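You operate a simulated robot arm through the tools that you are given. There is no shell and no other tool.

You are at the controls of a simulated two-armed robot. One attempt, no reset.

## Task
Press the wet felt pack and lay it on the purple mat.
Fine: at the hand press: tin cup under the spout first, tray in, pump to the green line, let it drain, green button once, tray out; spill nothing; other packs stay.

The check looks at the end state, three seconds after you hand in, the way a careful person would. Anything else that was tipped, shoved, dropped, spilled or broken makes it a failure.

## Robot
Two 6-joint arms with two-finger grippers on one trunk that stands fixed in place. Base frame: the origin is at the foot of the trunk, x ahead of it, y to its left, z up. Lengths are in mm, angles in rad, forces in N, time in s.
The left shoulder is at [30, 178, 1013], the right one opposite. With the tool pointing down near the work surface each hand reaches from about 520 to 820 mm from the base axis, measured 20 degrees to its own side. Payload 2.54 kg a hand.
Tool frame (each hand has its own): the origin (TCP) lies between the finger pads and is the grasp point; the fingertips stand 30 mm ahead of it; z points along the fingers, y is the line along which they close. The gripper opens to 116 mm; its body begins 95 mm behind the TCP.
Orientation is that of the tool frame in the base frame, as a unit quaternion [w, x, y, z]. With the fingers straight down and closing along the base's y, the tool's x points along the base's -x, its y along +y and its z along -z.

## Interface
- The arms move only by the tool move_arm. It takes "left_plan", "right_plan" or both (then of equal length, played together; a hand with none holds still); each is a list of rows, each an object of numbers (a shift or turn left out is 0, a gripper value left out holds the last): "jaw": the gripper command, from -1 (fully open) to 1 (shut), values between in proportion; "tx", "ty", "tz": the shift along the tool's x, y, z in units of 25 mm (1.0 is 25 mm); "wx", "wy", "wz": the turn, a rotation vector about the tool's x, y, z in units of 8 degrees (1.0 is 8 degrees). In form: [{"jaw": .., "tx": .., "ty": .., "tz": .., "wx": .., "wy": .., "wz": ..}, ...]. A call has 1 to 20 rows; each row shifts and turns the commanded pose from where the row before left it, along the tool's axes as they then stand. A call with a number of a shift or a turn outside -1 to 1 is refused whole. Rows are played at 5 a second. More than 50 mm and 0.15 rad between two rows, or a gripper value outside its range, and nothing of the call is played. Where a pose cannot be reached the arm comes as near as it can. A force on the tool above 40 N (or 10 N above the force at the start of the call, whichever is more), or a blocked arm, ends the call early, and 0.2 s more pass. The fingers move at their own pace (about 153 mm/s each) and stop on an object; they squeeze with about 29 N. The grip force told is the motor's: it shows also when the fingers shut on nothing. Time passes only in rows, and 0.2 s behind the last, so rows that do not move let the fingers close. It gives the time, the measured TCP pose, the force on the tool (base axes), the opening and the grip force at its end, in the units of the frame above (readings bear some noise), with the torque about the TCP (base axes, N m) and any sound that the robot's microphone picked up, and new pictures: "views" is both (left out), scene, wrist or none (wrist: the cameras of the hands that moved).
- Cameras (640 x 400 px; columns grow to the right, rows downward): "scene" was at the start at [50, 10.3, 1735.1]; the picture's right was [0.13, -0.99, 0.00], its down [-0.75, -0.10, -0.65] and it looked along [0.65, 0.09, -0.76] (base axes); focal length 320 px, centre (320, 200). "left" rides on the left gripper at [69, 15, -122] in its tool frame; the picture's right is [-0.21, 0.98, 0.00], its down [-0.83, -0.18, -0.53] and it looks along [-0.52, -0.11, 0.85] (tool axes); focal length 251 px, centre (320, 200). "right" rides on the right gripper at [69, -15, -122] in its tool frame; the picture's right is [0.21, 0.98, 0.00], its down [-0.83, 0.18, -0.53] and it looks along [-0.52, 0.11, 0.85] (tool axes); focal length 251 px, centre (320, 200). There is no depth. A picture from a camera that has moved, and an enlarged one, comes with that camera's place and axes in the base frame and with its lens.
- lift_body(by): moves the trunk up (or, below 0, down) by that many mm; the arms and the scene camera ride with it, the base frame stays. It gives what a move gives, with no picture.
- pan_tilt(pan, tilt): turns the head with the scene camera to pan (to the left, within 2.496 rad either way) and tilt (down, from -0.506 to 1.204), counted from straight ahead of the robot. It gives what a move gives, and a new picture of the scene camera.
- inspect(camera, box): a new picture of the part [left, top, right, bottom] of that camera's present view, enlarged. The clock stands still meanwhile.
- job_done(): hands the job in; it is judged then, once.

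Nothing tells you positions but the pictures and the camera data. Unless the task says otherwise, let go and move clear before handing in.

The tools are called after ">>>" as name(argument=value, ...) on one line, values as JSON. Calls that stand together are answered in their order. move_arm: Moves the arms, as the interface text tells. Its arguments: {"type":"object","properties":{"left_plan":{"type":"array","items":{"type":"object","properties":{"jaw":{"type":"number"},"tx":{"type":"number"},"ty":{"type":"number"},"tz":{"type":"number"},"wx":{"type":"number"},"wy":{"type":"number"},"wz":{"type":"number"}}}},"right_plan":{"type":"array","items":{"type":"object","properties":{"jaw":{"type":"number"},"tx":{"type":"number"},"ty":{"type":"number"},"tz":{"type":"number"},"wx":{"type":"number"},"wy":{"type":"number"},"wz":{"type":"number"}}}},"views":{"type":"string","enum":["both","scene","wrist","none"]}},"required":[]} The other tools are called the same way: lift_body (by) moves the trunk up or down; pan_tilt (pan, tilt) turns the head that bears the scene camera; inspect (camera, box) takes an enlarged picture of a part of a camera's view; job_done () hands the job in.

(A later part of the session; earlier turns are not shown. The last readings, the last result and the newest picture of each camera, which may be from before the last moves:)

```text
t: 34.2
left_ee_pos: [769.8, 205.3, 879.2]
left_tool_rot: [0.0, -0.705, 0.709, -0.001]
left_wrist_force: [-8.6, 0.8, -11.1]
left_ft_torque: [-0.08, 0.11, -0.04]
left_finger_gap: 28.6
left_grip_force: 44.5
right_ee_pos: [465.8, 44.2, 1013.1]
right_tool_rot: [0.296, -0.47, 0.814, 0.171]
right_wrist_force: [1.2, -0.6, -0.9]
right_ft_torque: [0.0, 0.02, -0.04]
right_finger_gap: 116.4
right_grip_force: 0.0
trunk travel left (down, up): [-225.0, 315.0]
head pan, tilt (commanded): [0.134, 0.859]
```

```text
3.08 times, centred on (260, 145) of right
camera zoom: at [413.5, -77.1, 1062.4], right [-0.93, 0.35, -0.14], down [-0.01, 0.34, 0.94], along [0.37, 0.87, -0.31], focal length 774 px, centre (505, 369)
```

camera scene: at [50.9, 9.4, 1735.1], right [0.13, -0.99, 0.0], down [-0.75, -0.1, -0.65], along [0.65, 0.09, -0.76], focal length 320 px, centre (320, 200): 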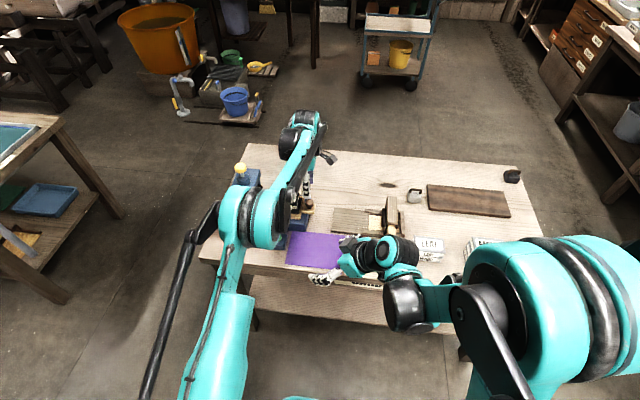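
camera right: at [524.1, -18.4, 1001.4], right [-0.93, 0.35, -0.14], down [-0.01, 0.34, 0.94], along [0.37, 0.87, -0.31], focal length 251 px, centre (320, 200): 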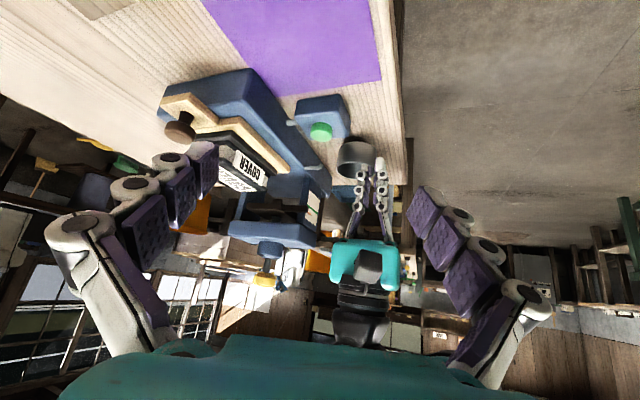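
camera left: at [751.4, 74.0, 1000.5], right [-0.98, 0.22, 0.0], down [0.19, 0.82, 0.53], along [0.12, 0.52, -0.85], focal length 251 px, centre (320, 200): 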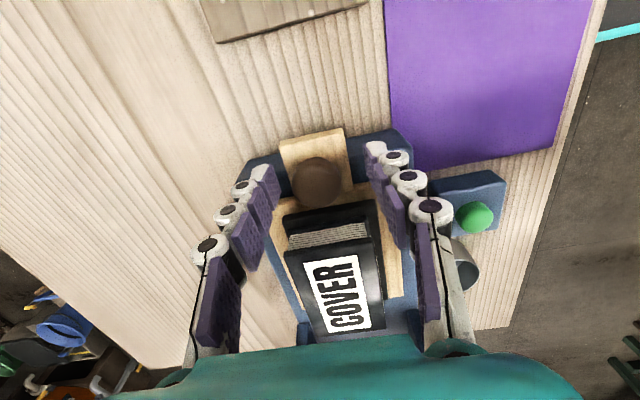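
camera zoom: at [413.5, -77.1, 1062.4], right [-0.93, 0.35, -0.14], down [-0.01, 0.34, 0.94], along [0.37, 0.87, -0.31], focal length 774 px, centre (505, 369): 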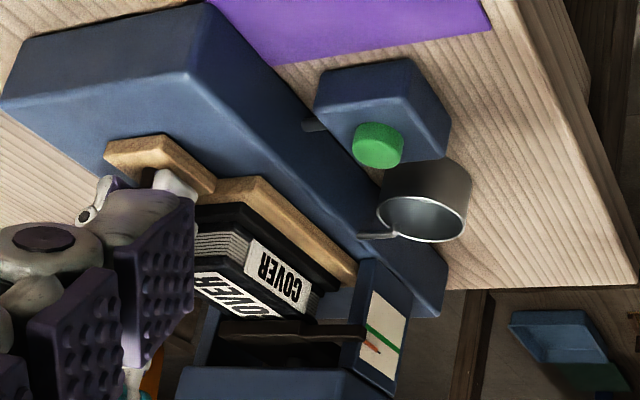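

>>> move_arm(left_plan=[{"tx": -0.3, "ty": 0.04, "tz": 0.04}, {"tx": -0.3}, {"tx": -0.3}], views="none")

>>> inspect(camera="right", box=[200, 100, 340, 210])

>>> inspect(camera="left", box=[200, 80, 440, 340])

```text
t: 35.0
left_ee_pos: [771.0, 226.0, 879.1]
left_tool_rot: [0.001, -0.704, 0.71, 0.0]
left_wrist_force: [12.5, 0.7, 6.9]
left_ft_torque: [-0.21, -0.26, -0.13]
left_finger_gap: 28.2
left_grip_force: 44.4
right_ee_pos: [465.3, 43.3, 1013.3]
right_tool_rot: [0.296, -0.47, 0.814, 0.171]
right_wrist_force: [-0.8, 0.1, -0.1]
right_ft_torque: [0.0, 0.03, -0.02]
right_finger_gap: 115.9
right_grip_force: 0.0
trunk travel left (down, up): [-225.0, 315.0]
head pan, tilt (commanded): [0.134, 0.859]
```

```text
3.64 times, centred on (270, 155) of right
camera zoom: at [413.9, -77.8, 1062.4], right [-0.93, 0.35, -0.14], down [-0.01, 0.34, 0.94], along [0.37, 0.87, -0.31], focal length 914 px, centre (502, 364)
```

zoom: 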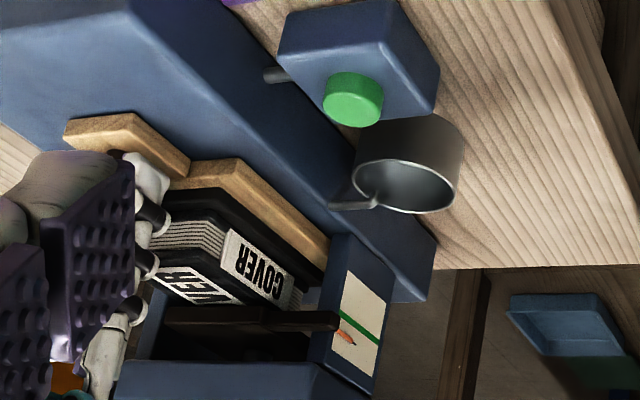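

```text
1.54 times, centred on (320, 210) of left
camera zoom: at [753.3, 156.7, 1000.8], right [-0.98, 0.22, 0.0], down [0.19, 0.82, 0.54], along [0.12, 0.52, -0.84], focal length 387 px, centre (320, 185)
```

zoom: 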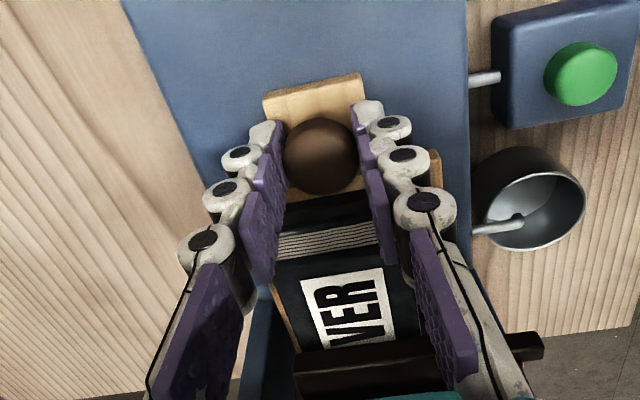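

>>> move_arm(left_plan=[{"tx": -0.3, "ty": -0.03}, {"tx": -0.3}, {"tx": -0.3}], views="none")

>>> inspect(camera="right", box=[200, 100, 340, 210])

>>> inspect(camera="left", box=[200, 80, 440, 340])

```text
t: 35.8
left_ee_pos: [770.1, 248.0, 879.1]
left_tool_rot: [0.001, -0.705, 0.709, 0.001]
left_wrist_force: [9.9, -0.2, 9.6]
left_ft_torque: [-0.13, -0.07, -0.08]
left_finger_gap: 28.5
left_grip_force: 44.8
right_ee_pos: [465.6, 43.1, 1012.9]
right_tool_rot: [0.297, -0.469, 0.814, 0.171]
right_wrist_force: [-0.2, 0.3, -0.5]
right_ft_torque: [0.0, -0.02, 0.02]
right_finger_gap: 115.9
right_grip_force: 0.2
trunk travel left (down, up): [-225.0, 315.0]
head pan, tilt (commanded): [0.134, 0.859]
```

```text
3.64 times, centred on (270, 155) of right
camera zoom: at [413.2, -77.7, 1062.5], right [-0.93, 0.35, -0.14], down [-0.01, 0.34, 0.94], along [0.37, 0.87, -0.31], focal length 914 px, centre (502, 364)
```

zoom: 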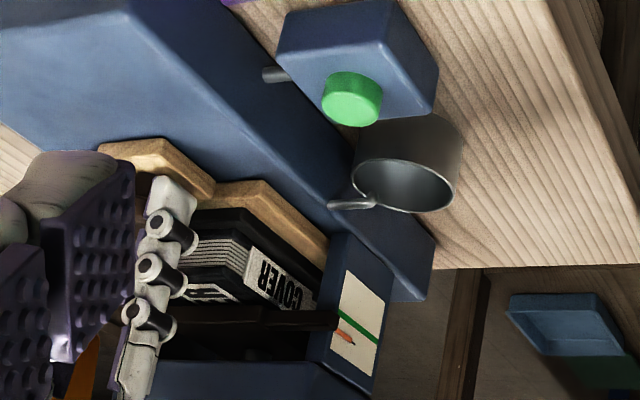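

```text
1.54 times, centred on (320, 210) of left
camera zoom: at [753.7, 179.2, 1000.8], right [-0.98, 0.22, 0.0], down [0.19, 0.82, 0.53], along [0.12, 0.52, -0.84], focal length 387 px, centre (320, 185)
```

zoom: 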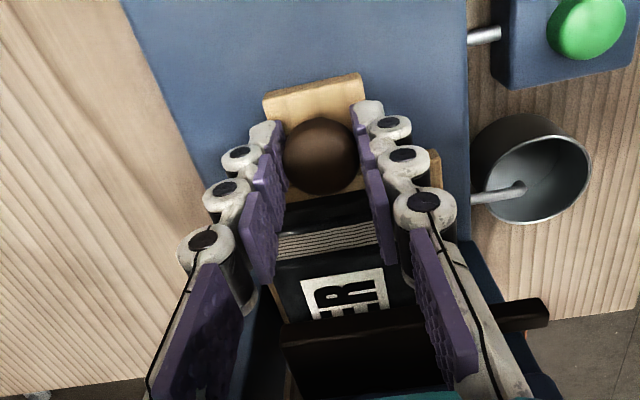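

>>> move_arm(left_plan=[{"tx": -0.25, "ty": -0.03, "tz": -0.02}, {"tx": -0.25}, {"tx": -0.25}], views="none")

>>> inspect(camera="right", box=[200, 100, 340, 210])

>>> inspect(camera="left", box=[200, 80, 440, 340])

>>> inspect(camera="scene", box=[215, 145, 335, 245])

```text
t: 36.6
left_ee_pos: [769.9, 267.2, 879.2]
left_tool_rot: [0.0, -0.705, 0.709, 0.002]
left_wrist_force: [-3.0, -0.5, 1.1]
left_ft_torque: [-0.01, 0.11, 0.06]
left_finger_gap: 28.4
left_grip_force: 44.8
right_ee_pos: [464.4, 43.6, 1014.3]
right_tool_rot: [0.297, -0.47, 0.813, 0.172]
right_wrist_force: [1.2, 0.5, 1.4]
right_ft_torque: [-0.01, -0.01, 0.01]
right_finger_gap: 115.9
right_grip_force: 0.2
trunk travel left (down, up): [-225.0, 315.0]
head pan, tilt (commanded): [0.134, 0.859]
```

```text
3.64 times, centred on (270, 155) of right
camera zoom: at [412.8, -77.5, 1062.5], right [-0.93, 0.35, -0.14], down [-0.01, 0.34, 0.94], along [0.37, 0.87, -0.31], focal length 914 px, centre (502, 364)
```

zoom: 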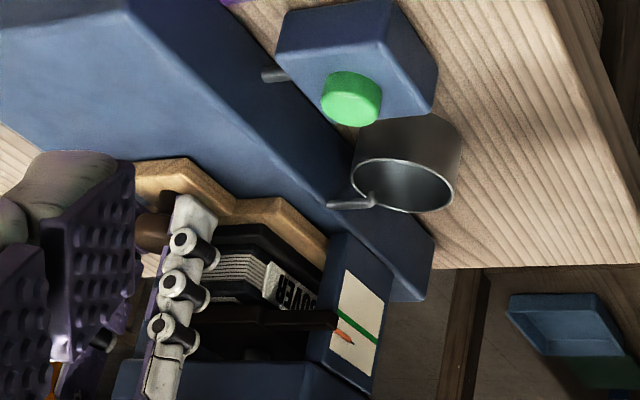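

```text
1.54 times, centred on (320, 210) of left
camera zoom: at [753.9, 198.3, 1000.8], right [-0.98, 0.22, 0.0], down [0.19, 0.82, 0.53], along [0.12, 0.52, -0.85], focal length 387 px, centre (320, 185)
```

zoom: 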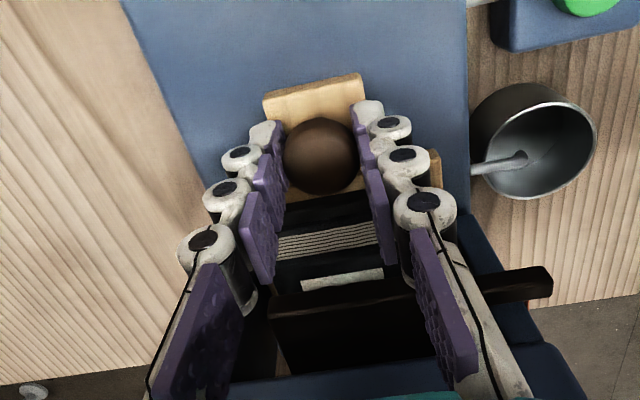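

```text
4.00 times, centred on (275, 195) of scene
camera zoom: at [49.4, 10.5, 1735.1], right [0.13, -0.99, 0.0], down [-0.75, -0.1, -0.65], along [0.65, 0.09, -0.76], focal length 1278 px, centre (500, 220)
```

zoom: 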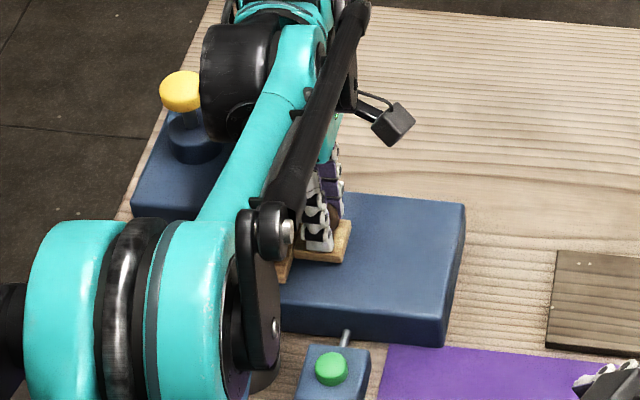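

>>> move_arm(left_plan=[{"tx": -0.2}, {"tx": -0.2}, {"tx": 0}], views="none")

>>> inspect(camera="left", box=[200, 80, 440, 340])

```text
t: 37.4
left_ee_pos: [770.2, 277.6, 880.0]
left_tool_rot: [-0.001, -0.705, 0.709, 0.0]
left_wrist_force: [-14.4, 0.5, -9.0]
left_ft_torque: [0.01, 0.27, 0.02]
left_finger_gap: 28.2
left_grip_force: 45.2
right_ee_pos: [465.5, 43.0, 1012.7]
right_tool_rot: [0.296, -0.469, 0.814, 0.17]
right_wrist_force: [-0.4, -0.6, -0.3]
right_ft_torque: [-0.02, -0.01, -0.01]
right_finger_gap: 116.2
right_grip_force: 0.2
trunk travel left (down, up): [-225.0, 315.0]
head pan, tilt (commanded): [0.134, 0.859]
```

```text
1.54 times, centred on (320, 210) of left
camera zoom: at [754.0, 208.8, 1000.8], right [-0.98, 0.22, 0.0], down [0.19, 0.82, 0.53], along [0.12, 0.52, -0.85], focal length 387 px, centre (320, 185)
```

zoom: 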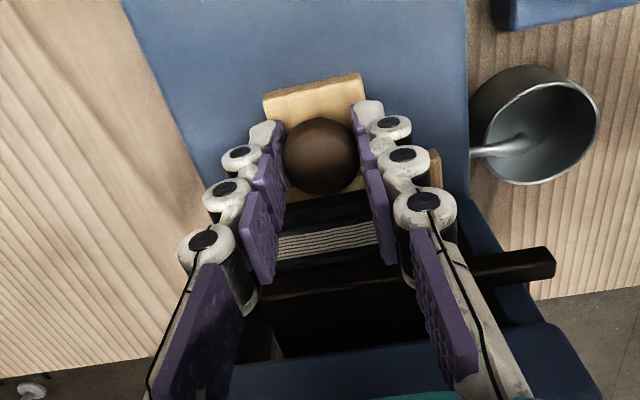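

>>> move_arm(left_plan=[{"tx": -0.15, "ty": 0.03}, {"tx": -0.15, "ty": 0.0}, {"tx": 0}], views="none")

>>> inspect(camera="left", box=[200, 80, 440, 340])

>>> inspect(camera="right", box=[200, 100, 340, 210])

```text
t: 38.2
left_ee_pos: [769.9, 278.2, 880.4]
left_tool_rot: [-0.003, -0.703, 0.711, -0.001]
left_wrist_force: [-4.2, -13.1, -2.7]
left_ft_torque: [0.59, 0.08, 0.06]
left_finger_gap: 28.1
left_grip_force: 45.0
right_ee_pos: [465.1, 43.4, 1013.7]
right_tool_rot: [0.296, -0.47, 0.814, 0.171]
right_wrist_force: [-0.4, 0.0, 0.3]
right_ft_torque: [0.0, 0.0, 0.02]
right_finger_gap: 115.9
right_grip_force: 0.0
trunk travel left (down, up): [-225.0, 315.0]
head pan, tilt (commanded): [0.134, 0.859]
stopped in row 3 (left hand): the force on the tool passed its limit at 43 N (the readings are from after the stop); the commanded pose is now the measured one
```

```text
1.54 times, centred on (320, 210) of left
camera zoom: at [753.9, 209.9, 1001.4], right [-0.97, 0.23, 0.0], down [0.19, 0.83, 0.53], along [0.12, 0.52, -0.85], focal length 387 px, centre (320, 185)
```

zoom: 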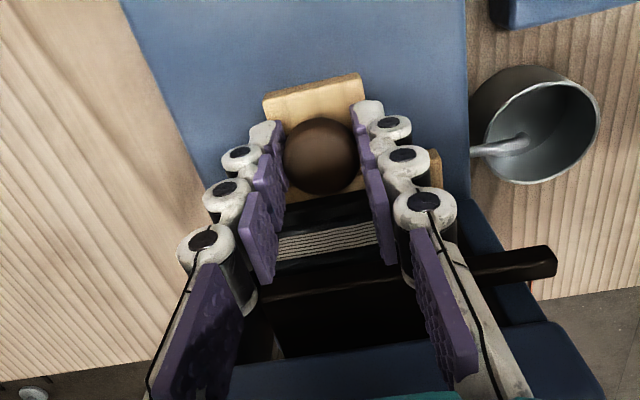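

```text
3.64 times, centred on (270, 155) of right
camera zoom: at [413.5, -77.9, 1062.7], right [-0.93, 0.35, -0.14], down [-0.01, 0.34, 0.94], along [0.37, 0.87, -0.31], focal length 914 px, centre (502, 364)
```

zoom: 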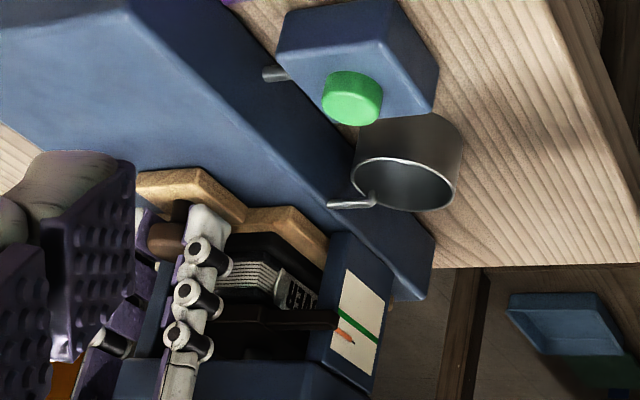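

The tray reached its end stop with the knob at y≈278. I'm releasing the knob and lifting clear.

>>> move_arm(left_plan=[{"jaw": 0.2}, {"jaw": 0.2}, {"tz": -0.4}, {"tz": -0.8}, {"tz": -1}, {"tz": -1}, {"tz": -1}], views="both")

>>> inspect(camera="left", box=[200, 80, 440, 340])

>>> inspect(camera="right", box=[200, 100, 340, 210])

```text
t: 39.8
left_ee_pos: [769.0, 279.1, 984.8]
left_tool_rot: [-0.002, -0.704, 0.71, 0.0]
left_wrist_force: [-0.4, 0.4, -0.1]
left_ft_torque: [-0.03, 0.02, -0.02]
left_finger_gap: 46.2
left_grip_force: 0.0
right_ee_pos: [465.1, 43.2, 1013.1]
right_tool_rot: [0.296, -0.47, 0.814, 0.172]
right_wrist_force: [0.4, -0.4, 0.0]
right_ft_torque: [-0.02, 0.0, 0.0]
right_finger_gap: 116.0
right_grip_force: 0.0
trunk travel left (down, up): [-225.0, 315.0]
head pan, tilt (commanded): [0.134, 0.859]
camera scene: at [49.4, 10.0, 1735.2], right [0.13, -0.99, 0.0], down [-0.75, -0.1, -0.65], along [0.65, 0.09, -0.76], focal length 320 px, centre (320, 200)
camera left: at [753.4, 212.4, 1106.0], right [-0.97, 0.22, 0.0], down [0.19, 0.83, 0.53], along [0.12, 0.52, -0.85], focal length 251 px, centre (320, 200)
```

scene: 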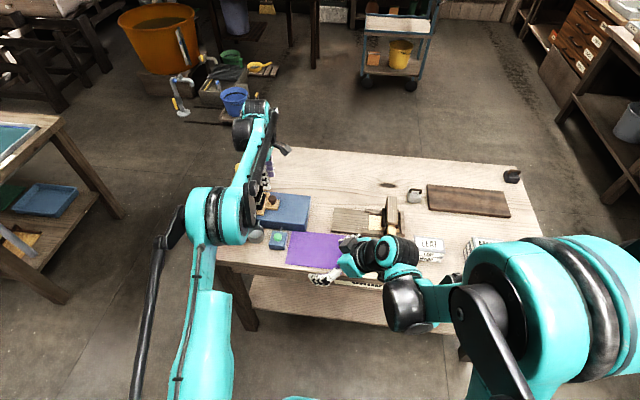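
left: 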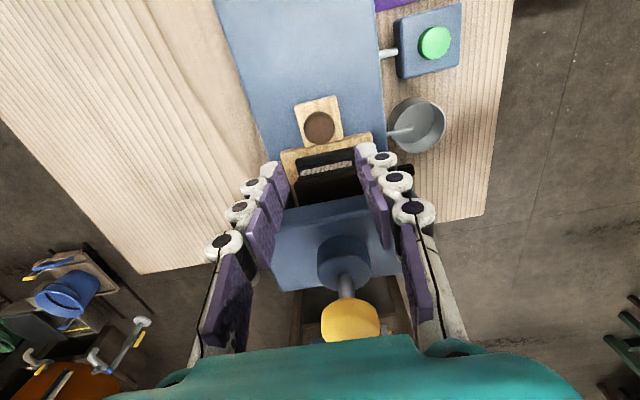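

```text
1.54 times, centred on (320, 210) of left
camera zoom: at [753.4, 212.4, 1106.0], right [-0.97, 0.22, 0.0], down [0.19, 0.83, 0.53], along [0.12, 0.52, -0.85], focal length 387 px, centre (320, 185)
```

zoom: 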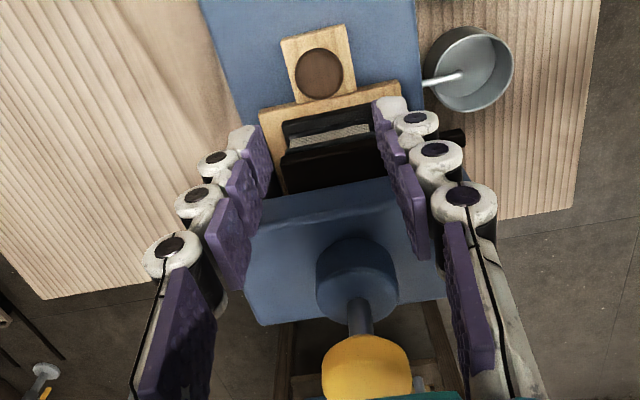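

```text
3.64 times, centred on (270, 155) of right
camera zoom: at [412.9, -77.5, 1062.6], right [-0.93, 0.35, -0.14], down [-0.01, 0.34, 0.94], along [0.37, 0.87, -0.31], focal length 914 px, centre (502, 364)
```

zoom: 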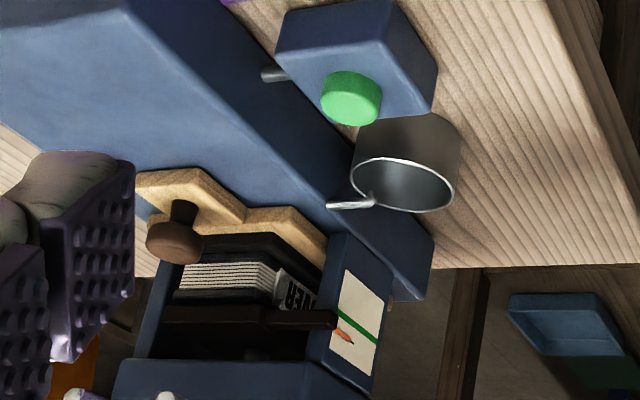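

The tray is fully in and the pack sits under the platen. The yellow pump knob now triangulates to about (768, 367, 1010). I'm closing the fingers and rising above its level before moving over it.

>>> move_arm(left_plan=[{"jaw": 1, "tz": -0.8}, {"tz": -0.8}, {"tz": -0.8}, {"tz": -0.8}, {"tz": -0.6}], views="none")

>>> inspect(camera="left", box=[200, 120, 480, 340])

```text
t: 41.0
left_ee_pos: [769.5, 281.3, 1078.7]
left_tool_rot: [-0.002, -0.704, 0.711, -0.001]
left_wrist_force: [0.3, 0.2, 0.2]
left_ft_torque: [-0.01, 0.0, -0.01]
left_finger_gap: 0.1
left_grip_force: 28.7
right_ee_pos: [465.8, 43.2, 1013.3]
right_tool_rot: [0.296, -0.47, 0.813, 0.172]
right_wrist_force: [0.8, 0.6, 0.4]
right_ft_torque: [0.01, -0.04, -0.02]
right_finger_gap: 116.1
right_grip_force: 0.0
trunk travel left (down, up): [-225.0, 315.0]
head pan, tilt (commanded): [0.134, 0.859]
```

```text
1.82 times, centred on (340, 230) of left
camera zoom: at [754.0, 213.2, 1201.5], right [-0.97, 0.22, 0.0], down [0.19, 0.83, 0.53], along [0.12, 0.52, -0.85], focal length 457 px, centre (284, 146)
```

zoom: 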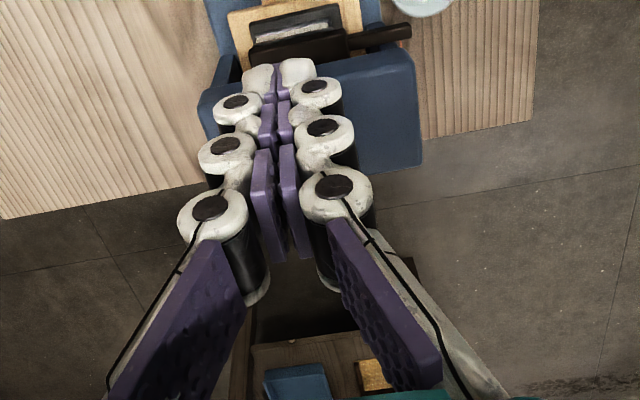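

>>> move_arm(left_plan=[{"tx": -0.8}, {"tx": -0.8}, {"tx": -0.8}], views="both")

>>> inspect(camera="right", box=[160, 130, 360, 330])

>>> inspect(camera="scene", box=[200, 100, 320, 240])

```text
t: 41.8
left_ee_pos: [771.8, 344.1, 1078.4]
left_tool_rot: [-0.002, -0.703, 0.711, -0.001]
left_wrist_force: [0.6, -0.3, -0.5]
left_ft_torque: [-0.04, 0.01, 0.0]
left_finger_gap: 0.0
left_grip_force: 28.7
right_ee_pos: [466.2, 45.6, 1013.0]
right_tool_rot: [0.296, -0.47, 0.814, 0.171]
right_wrist_force: [0.3, 1.0, -1.0]
right_ft_torque: [-0.02, 0.0, 0.0]
right_finger_gap: 116.1
right_grip_force: 0.0
trunk travel left (down, up): [-225.0, 315.0]
head pan, tilt (commanded): [0.134, 0.859]
camera scene: at [50.4, 11.4, 1735.1], right [0.13, -0.99, 0.0], down [-0.75, -0.1, -0.65], along [0.65, 0.09, -0.76], focal length 320 px, centre (320, 200)
camera left: at [755.6, 274.2, 1199.5], right [-0.97, 0.23, 0.0], down [0.19, 0.83, 0.53], along [0.12, 0.52, -0.85], focal length 251 px, centre (320, 200)
```

scene: 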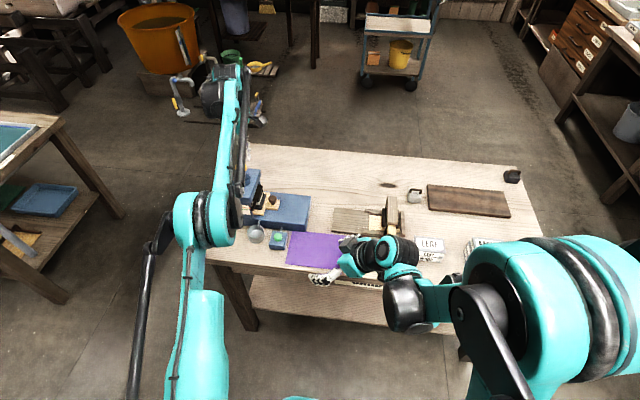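
left: 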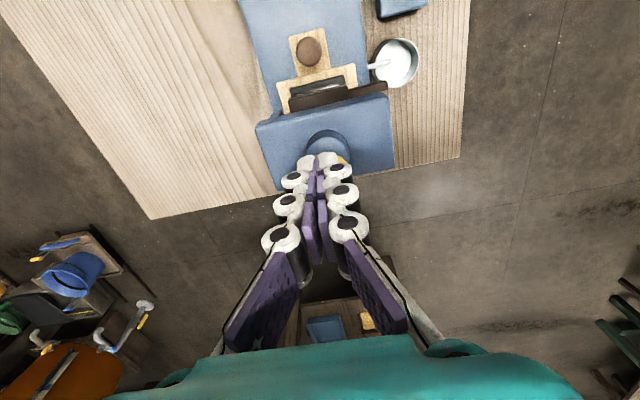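

```text
2.00 times, centred on (260, 230) of right
camera zoom: at [413.5, -76.7, 1062.4], right [-0.93, 0.35, -0.14], down [-0.01, 0.34, 0.94], along [0.37, 0.87, -0.31], focal length 503 px, centre (440, 140)
```

zoom: 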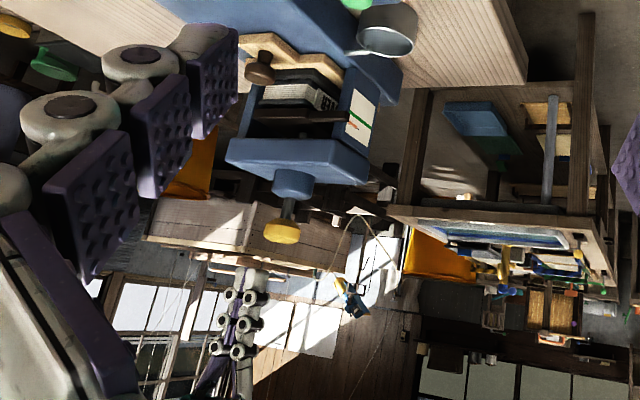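

```text
2.86 times, centred on (260, 170) of scene
camera zoom: at [50.4, 11.4, 1735.1], right [0.13, -0.99, 0.0], down [-0.75, -0.1, -0.65], along [0.65, 0.09, -0.76], focal length 913 px, centre (491, 286)
```

zoom: 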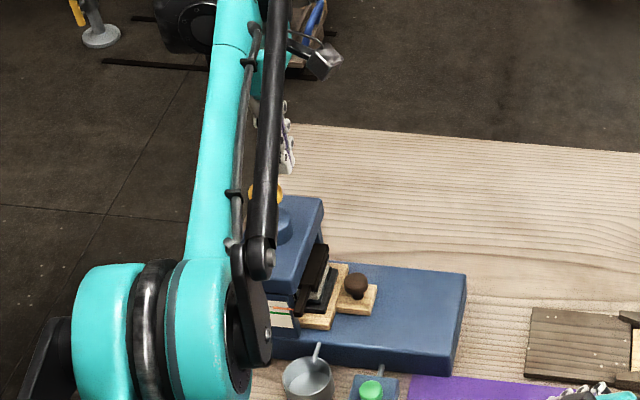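

>>> inspect(camera="left", box=[240, 80, 400, 200])

>>> inspect(camera="right", box=[230, 190, 330, 290])

```text
3.33 times, centred on (320, 140) of left
camera zoom: at [755.6, 274.2, 1199.5], right [-0.97, 0.23, 0.0], down [0.19, 0.83, 0.53], along [0.12, 0.52, -0.85], focal length 838 px, centre (320, 400)
```

zoom: 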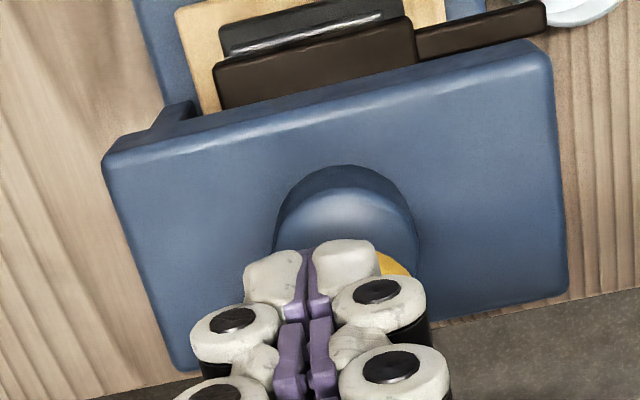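

```text
4.00 times, centred on (280, 240) of right
camera zoom: at [413.5, -76.7, 1062.4], right [-0.93, 0.35, -0.14], down [-0.01, 0.34, 0.94], along [0.37, 0.87, -0.31], focal length 1006 px, centre (480, 40)
```

zoom: 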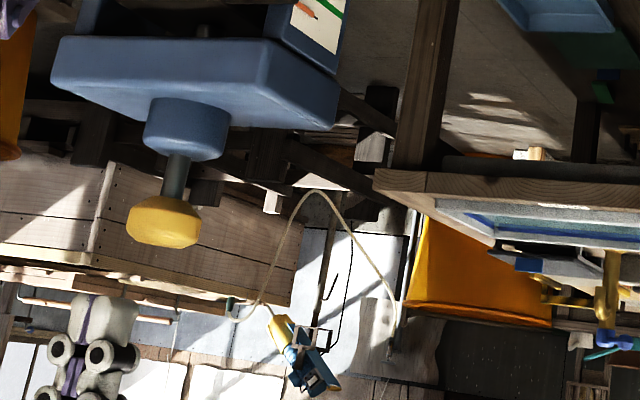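

>>> move_arm(left_plan=[{"tx": -0.42, "ty": 0.04}, {"tx": -0.42, "ty": 0.04}, {"tz": 0.4}, {"tz": 0.3}], views="none")

>>> inspect(camera="right", box=[230, 190, 330, 290])

>>> inspect(camera="left", box=[240, 80, 400, 200])

>>> inspect(camera="right", box=[280, 140, 350, 220])

```text
t: 42.8
left_ee_pos: [770.4, 363.0, 1060.6]
left_tool_rot: [-0.001, -0.703, 0.711, -0.001]
left_wrist_force: [-0.1, 0.1, -0.1]
left_ft_torque: [0.0, -0.01, 0.0]
left_finger_gap: 0.0
left_grip_force: 28.5
right_ee_pos: [464.9, 44.5, 1012.4]
right_tool_rot: [0.296, -0.47, 0.814, 0.171]
right_wrist_force: [0.6, -0.5, -1.2]
right_ft_torque: [-0.01, 0.02, 0.02]
right_finger_gap: 116.1
right_grip_force: 0.1
trunk travel left (down, up): [-225.0, 315.0]
head pan, tilt (commanded): [0.134, 0.859]
```

```text
4.00 times, centred on (280, 240) of right
camera zoom: at [413.5, -77.2, 1062.4], right [-0.93, 0.35, -0.14], down [-0.01, 0.34, 0.94], along [0.37, 0.87, -0.31], focal length 1006 px, centre (480, 40)
```

zoom: 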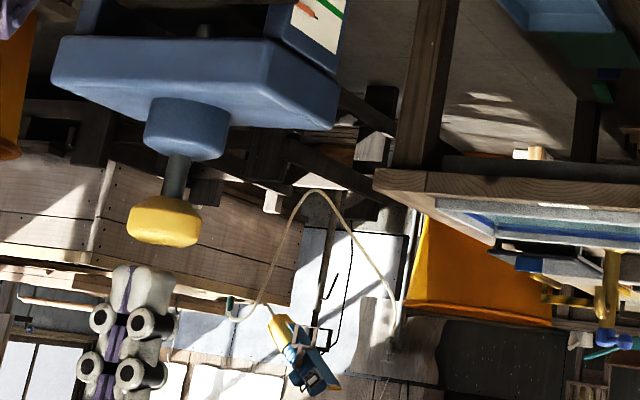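

```text
3.33 times, centred on (320, 140) of left
camera zoom: at [753.3, 295.0, 1182.3], right [-0.97, 0.22, 0.0], down [0.19, 0.83, 0.53], along [0.12, 0.52, -0.85], focal length 838 px, centre (320, 400)
```

zoom: 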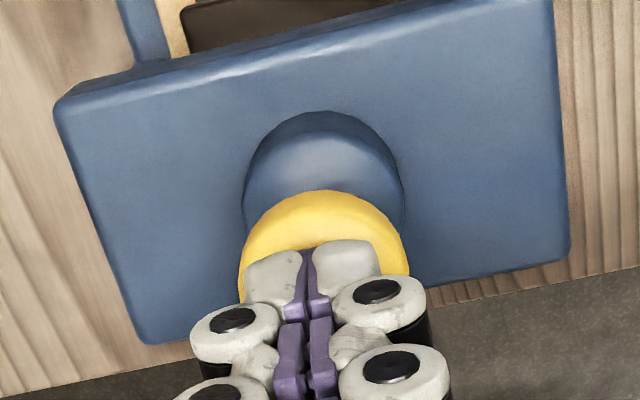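

```text
5.00 times, centred on (315, 180) of right
camera zoom: at [413.5, -77.2, 1062.4], right [-0.93, 0.35, -0.14], down [-0.01, 0.34, 0.94], along [0.37, 0.87, -0.31], focal length 1257 px, centre (345, 300)
```

zoom: 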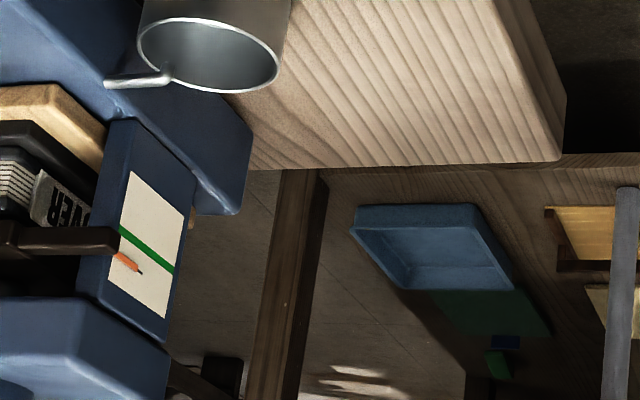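

The fingertips are centred over the pump knob (about 769, 366), roughly 10 mm above it. The pointer is about 11 mm above the green line. I'm lowering in small steps to feel for contact.

>>> move_arm(left_plan=[{"tz": 0.15, "tx": -0.1}, {"tz": 0.15}, {"tz": 0.1}], views="none")

>>> inspect(camera="right", box=[230, 190, 330, 290])

```text
t: 43.6
left_ee_pos: [769.1, 366.2, 1051.1]
left_tool_rot: [-0.002, -0.704, 0.71, -0.001]
left_wrist_force: [1.0, 0.0, 0.3]
left_ft_torque: [0.0, 0.0, 0.0]
left_finger_gap: 0.0
left_grip_force: 28.3
right_ee_pos: [465.6, 43.7, 1014.0]
right_tool_rot: [0.296, -0.47, 0.814, 0.171]
right_wrist_force: [-0.2, 0.0, -0.6]
right_ft_torque: [-0.01, 0.01, 0.03]
right_finger_gap: 115.9
right_grip_force: 0.1
trunk travel left (down, up): [-225.0, 315.0]
head pan, tilt (commanded): [0.134, 0.859]
```

```text
4.00 times, centred on (280, 240) of right
camera zoom: at [413.4, -77.2, 1062.4], right [-0.93, 0.35, -0.14], down [-0.01, 0.34, 0.94], along [0.37, 0.87, -0.31], focal length 1006 px, centre (480, 40)
```

zoom: 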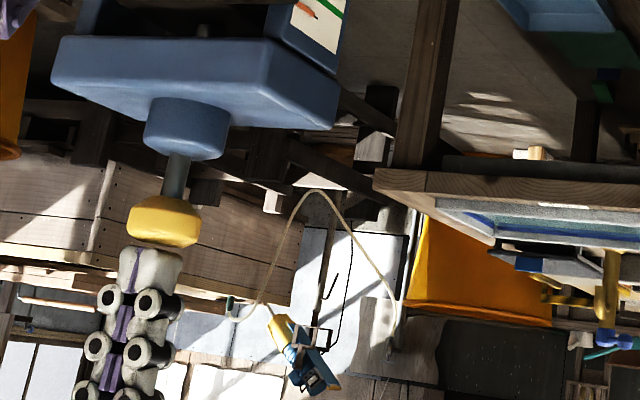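

>>> inspect(camera="left", box=[240, 80, 400, 200])

>>> inspect(camera="scene", box=[220, 120, 300, 190])

```text
3.33 times, centred on (320, 140) of left
camera zoom: at [753.5, 297.4, 1172.4], right [-0.97, 0.22, 0.0], down [0.19, 0.83, 0.53], along [0.12, 0.52, -0.85], focal length 838 px, centre (320, 400)
```

zoom: 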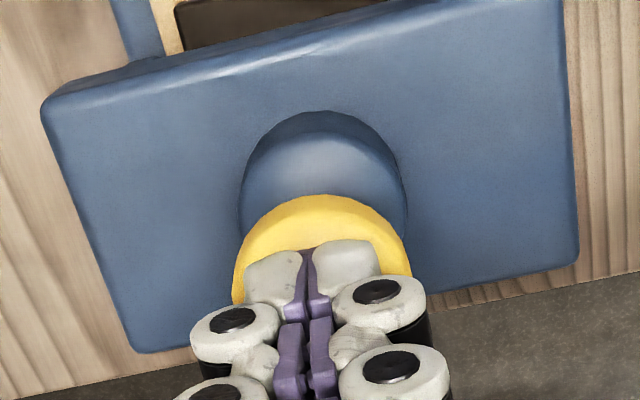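

```text
5.71 times, centred on (260, 155) of scene
camera zoom: at [50.2, 10.4, 1735.1], right [0.13, -0.99, 0.0], down [-0.75, -0.1, -0.65], along [0.65, 0.09, -0.76], focal length 1826 px, centre (663, 457)
```

zoom: 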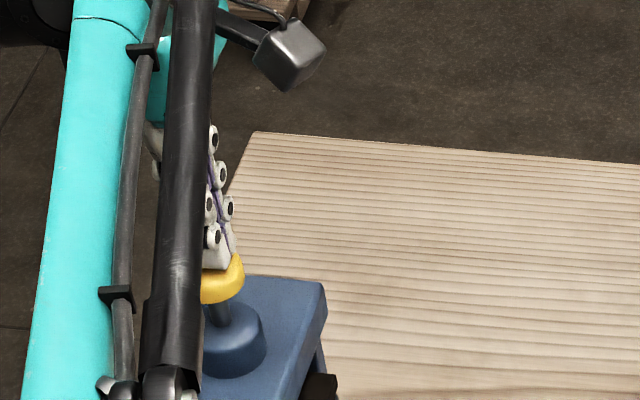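

>>> move_arm(left_plan=[{"ty": 0.06, "tz": 0.1}, {"tz": 0.1}, {"tz": 0.1}], views="none")

>>> inspect(camera="right", box=[230, 140, 330, 260])

```text
t: 44.4
left_ee_pos: [769.0, 365.0, 1042.9]
left_tool_rot: [-0.002, -0.703, 0.711, -0.001]
left_wrist_force: [0.9, 0.3, 1.4]
left_ft_torque: [0.01, -0.03, -0.01]
left_finger_gap: 5.9
left_grip_force: 28.2
right_ee_pos: [467.1, 44.0, 1013.3]
right_tool_rot: [0.296, -0.47, 0.814, 0.171]
right_wrist_force: [0.1, -0.3, 0.5]
right_ft_torque: [-0.02, 0.0, 0.01]
right_finger_gap: 116.2
right_grip_force: 0.0
trunk travel left (down, up): [-225.0, 315.0]
head pan, tilt (commanded): [0.134, 0.859]
```

```text
3.33 times, centred on (280, 200) of right
camera zoom: at [413.3, -77.3, 1062.5], right [-0.93, 0.35, -0.14], down [-0.01, 0.34, 0.94], along [0.37, 0.87, -0.31], focal length 838 px, centre (453, 200)
```

zoom: 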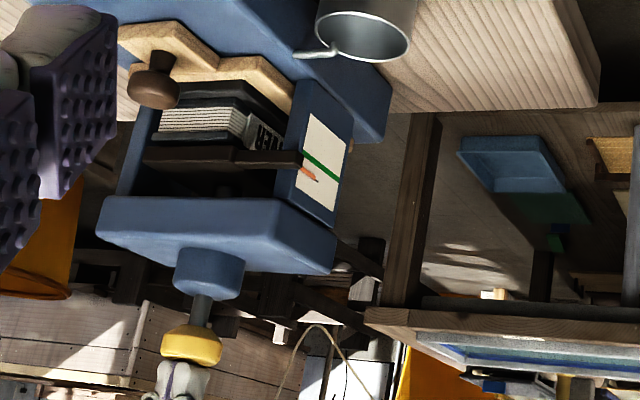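

>>> move_arm(left_plan=[{"tz": 0.1}, {"tz": 0.1}], views="none")

>>> inspect(camera="left", box=[240, 80, 400, 200])

>>> inspect(camera="right", box=[230, 140, 330, 260])

```text
t: 45.0
left_ee_pos: [768.8, 365.3, 1037.8]
left_tool_rot: [-0.002, -0.703, 0.711, 0.0]
left_wrist_force: [0.8, -0.1, 3.0]
left_ft_torque: [0.01, 0.04, -0.02]
left_finger_gap: 5.7
left_grip_force: 28.1
right_ee_pos: [464.9, 42.9, 1012.3]
right_tool_rot: [0.296, -0.47, 0.814, 0.171]
right_wrist_force: [-0.2, 0.2, 0.4]
right_ft_torque: [0.01, -0.02, -0.02]
right_finger_gap: 115.9
right_grip_force: 0.1
trunk travel left (down, up): [-225.0, 315.0]
head pan, tilt (commanded): [0.134, 0.859]
```

```text
3.33 times, centred on (320, 140) of left
camera zoom: at [751.5, 296.7, 1160.2], right [-0.97, 0.22, 0.0], down [0.19, 0.83, 0.53], along [0.12, 0.52, -0.85], focal length 838 px, centre (320, 400)
```

zoom: 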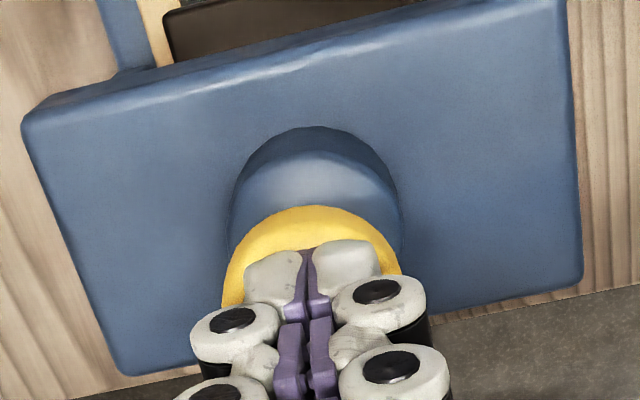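

```text
3.33 times, centred on (280, 200) of right
camera zoom: at [413.2, -77.4, 1062.5], right [-0.93, 0.35, -0.14], down [-0.01, 0.34, 0.94], along [0.37, 0.87, -0.31], focal length 838 px, centre (453, 200)
```

zoom: 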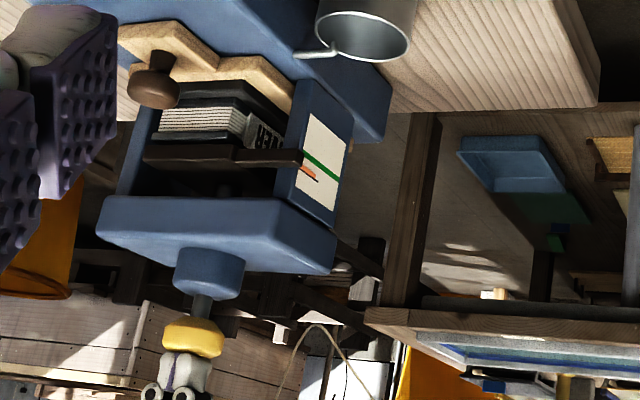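

>>> inspect(camera="right", box=[260, 170, 300, 210])

```text
10.00 times, centred on (280, 190) of right
camera zoom: at [413.2, -77.4, 1062.5], right [-0.93, 0.35, -0.14], down [-0.01, 0.34, 0.94], along [0.37, 0.87, -0.31], focal length 2514 px, centre (720, 300)
```

zoom: 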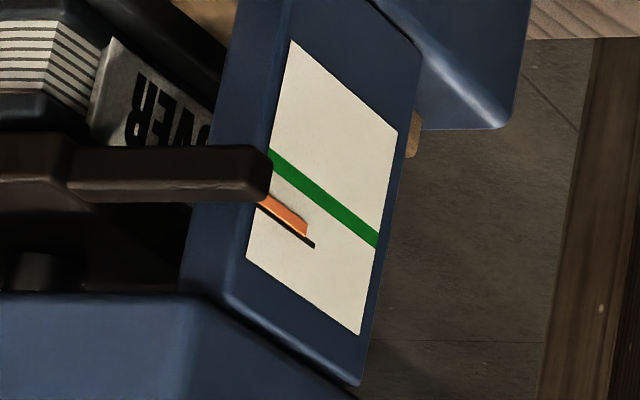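

>>> move_arm(left_plan=[{"tz": 0.1}, {"tz": 0.1}], views="none")

>>> inspect(camera="right", box=[260, 170, 300, 210])

>>> inspect(camera="right", box=[220, 200, 280, 260])

```text
t: 45.6
left_ee_pos: [767.6, 365.8, 1033.7]
left_tool_rot: [-0.002, -0.703, 0.711, -0.001]
left_wrist_force: [0.8, 0.4, 3.1]
left_ft_torque: [0.01, -0.03, 0.01]
left_finger_gap: 5.9
left_grip_force: 28.9
right_ee_pos: [465.4, 44.9, 1013.5]
right_tool_rot: [0.296, -0.47, 0.814, 0.171]
right_wrist_force: [0.2, -0.3, -0.4]
right_ft_torque: [0.02, 0.0, -0.02]
right_finger_gap: 115.9
right_grip_force: 0.1
trunk travel left (down, up): [-225.0, 315.0]
head pan, tilt (commanded): [0.134, 0.859]
```

```text
10.00 times, centred on (280, 190) of right
camera zoom: at [413.2, -77.4, 1062.5], right [-0.93, 0.35, -0.14], down [-0.01, 0.34, 0.94], along [0.37, 0.87, -0.31], focal length 2514 px, centre (720, 300)
```

zoom: 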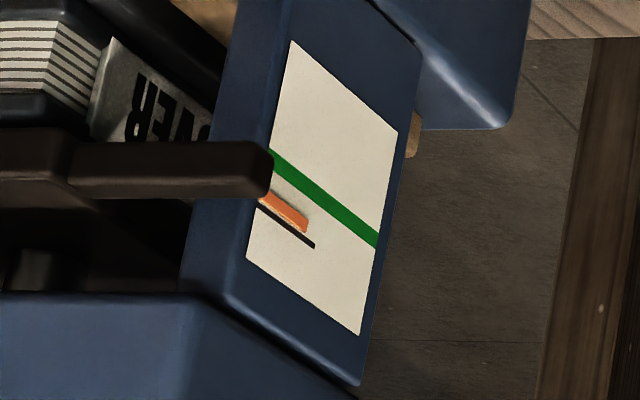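

```text
6.67 times, centred on (250, 230) of right
camera zoom: at [413.2, -77.4, 1062.5], right [-0.93, 0.35, -0.14], down [-0.01, 0.34, 0.94], along [0.37, 0.87, -0.31], focal length 1676 px, centre (787, 0)
```

zoom: 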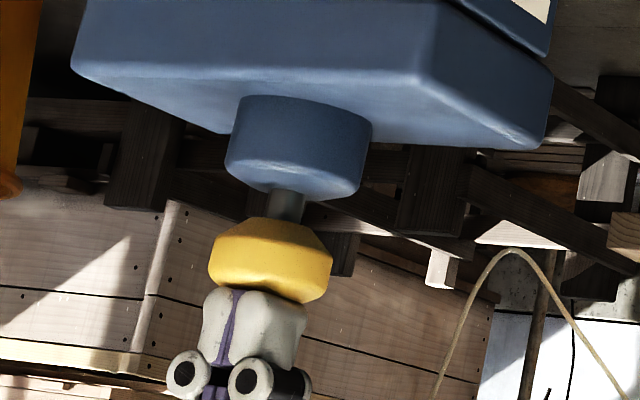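

The pointer has left the black start mark and moves as I press, so the pump works and the pointer goes down toward green. I'm continuing this stroke in small steps.

>>> move_arm(left_plan=[{"tz": 0.1}, {"tz": 0.1}], views="none")

>>> inspect(camera="right", box=[260, 170, 300, 210])

>>> inspect(camera="right", box=[220, 200, 280, 260])

```text
t: 46.2
left_ee_pos: [766.5, 365.7, 1029.4]
left_tool_rot: [-0.002, -0.704, 0.71, -0.001]
left_wrist_force: [0.6, 0.4, 4.8]
left_ft_torque: [-0.02, 0.02, -0.03]
left_finger_gap: 6.0
left_grip_force: 28.8
right_ee_pos: [466.0, 43.8, 1013.7]
right_tool_rot: [0.297, -0.47, 0.813, 0.172]
right_wrist_force: [0.4, -0.4, -0.6]
right_ft_torque: [-0.02, -0.01, 0.01]
right_finger_gap: 116.1
right_grip_force: 0.2
trunk travel left (down, up): [-225.0, 315.0]
head pan, tilt (commanded): [0.134, 0.859]
```

```text
10.00 times, centred on (280, 190) of right
camera zoom: at [413.1, -77.5, 1062.6], right [-0.93, 0.35, -0.14], down [-0.01, 0.34, 0.94], along [0.37, 0.87, -0.31], focal length 2514 px, centre (720, 300)
```

zoom: 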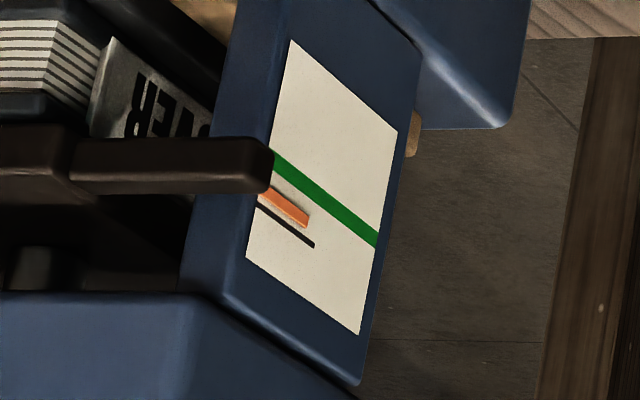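

```text
6.67 times, centred on (250, 230) of right
camera zoom: at [413.1, -77.5, 1062.6], right [-0.93, 0.35, -0.14], down [-0.01, 0.34, 0.94], along [0.37, 0.87, -0.31], focal length 1676 px, centre (787, 0)
```

zoom: 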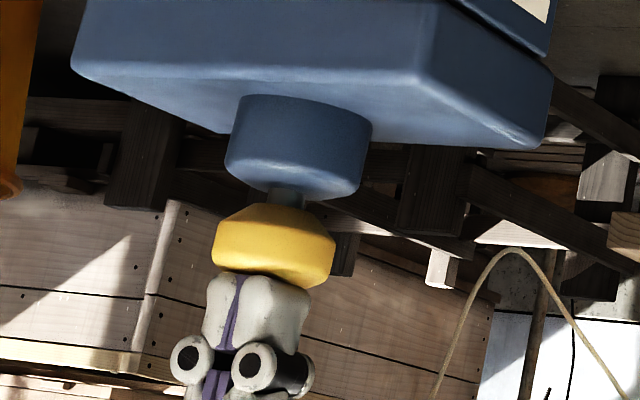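

>>> move_arm(left_plan=[{"tz": 0.1}, {"tz": 0.08}], views="none")

>>> inspect(camera="right", box=[260, 170, 300, 210])

>>> inspect(camera="right", box=[220, 200, 280, 260])

```text
t: 46.8
left_ee_pos: [767.0, 364.3, 1024.9]
left_tool_rot: [-0.002, -0.703, 0.711, 0.0]
left_wrist_force: [1.7, 0.7, 7.4]
left_ft_torque: [0.04, -0.04, 0.02]
left_finger_gap: 6.0
left_grip_force: 29.0
right_ee_pos: [467.8, 43.3, 1013.3]
right_tool_rot: [0.296, -0.469, 0.814, 0.171]
right_wrist_force: [-0.2, 0.8, 0.9]
right_ft_torque: [0.01, -0.01, -0.01]
right_finger_gap: 116.2
right_grip_force: 0.0
trunk travel left (down, up): [-225.0, 315.0]
head pan, tilt (commanded): [0.134, 0.859]
```

```text
10.00 times, centred on (280, 190) of right
camera zoom: at [412.9, -77.6, 1062.7], right [-0.93, 0.35, -0.14], down [-0.01, 0.34, 0.94], along [0.37, 0.87, -0.31], focal length 2514 px, centre (720, 300)
```

zoom: 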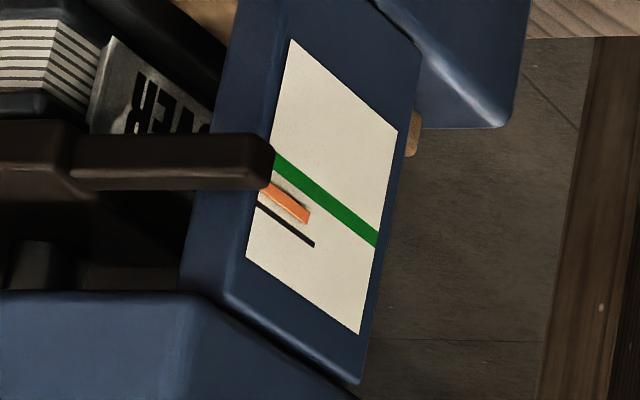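

```text
6.67 times, centred on (250, 230) of right
camera zoom: at [412.9, -77.6, 1062.7], right [-0.93, 0.35, -0.14], down [-0.01, 0.34, 0.94], along [0.37, 0.87, -0.31], focal length 1676 px, centre (787, 0)
```

zoom: 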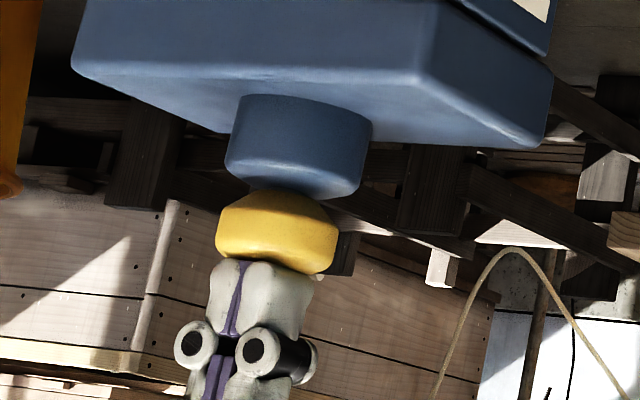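

>>> move_arm(left_plan=[{"tz": -0.3}, {"tz": -0.4}, {"tz": -0.4}, {"tz": 0}], views="none")

>>> inspect(camera="right", box=[260, 170, 300, 210])

>>> inspect(camera="right", box=[220, 200, 280, 260])

```text
t: 47.8
left_ee_pos: [767.6, 366.5, 1052.3]
left_tool_rot: [-0.002, -0.704, 0.711, -0.001]
left_wrist_force: [0.1, -0.3, 0.5]
left_ft_torque: [-0.03, 0.01, 0.0]
left_finger_gap: 0.0
left_grip_force: 28.2
right_ee_pos: [466.4, 44.2, 1013.8]
right_tool_rot: [0.296, -0.47, 0.814, 0.171]
right_wrist_force: [0.1, 0.2, 0.1]
right_ft_torque: [-0.01, -0.01, -0.01]
right_finger_gap: 115.9
right_grip_force: 0.1
trunk travel left (down, up): [-225.0, 315.0]
head pan, tilt (commanded): [0.134, 0.859]
```

```text
10.00 times, centred on (280, 190) of right
camera zoom: at [413.4, -77.3, 1062.4], right [-0.93, 0.35, -0.14], down [-0.01, 0.34, 0.94], along [0.37, 0.87, -0.31], focal length 2514 px, centre (720, 300)
```

zoom: 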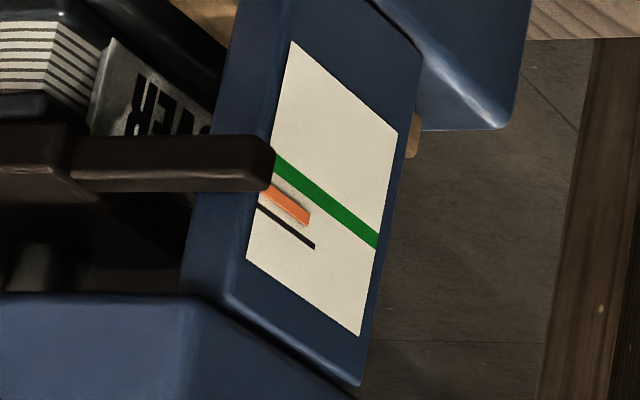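

```text
6.67 times, centred on (250, 230) of right
camera zoom: at [413.4, -77.3, 1062.4], right [-0.93, 0.35, -0.14], down [-0.01, 0.34, 0.94], along [0.37, 0.87, -0.31], focal length 1676 px, centre (787, 0)
```

zoom: 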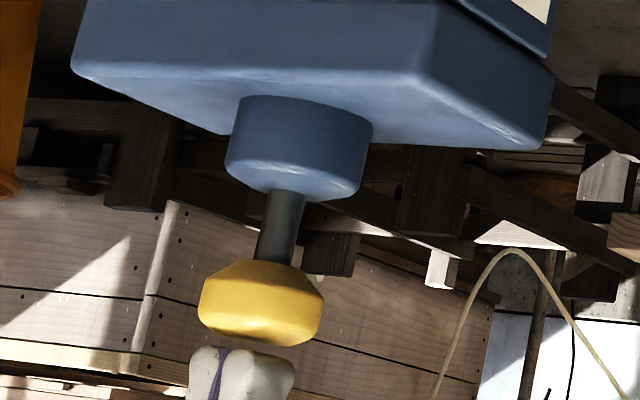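

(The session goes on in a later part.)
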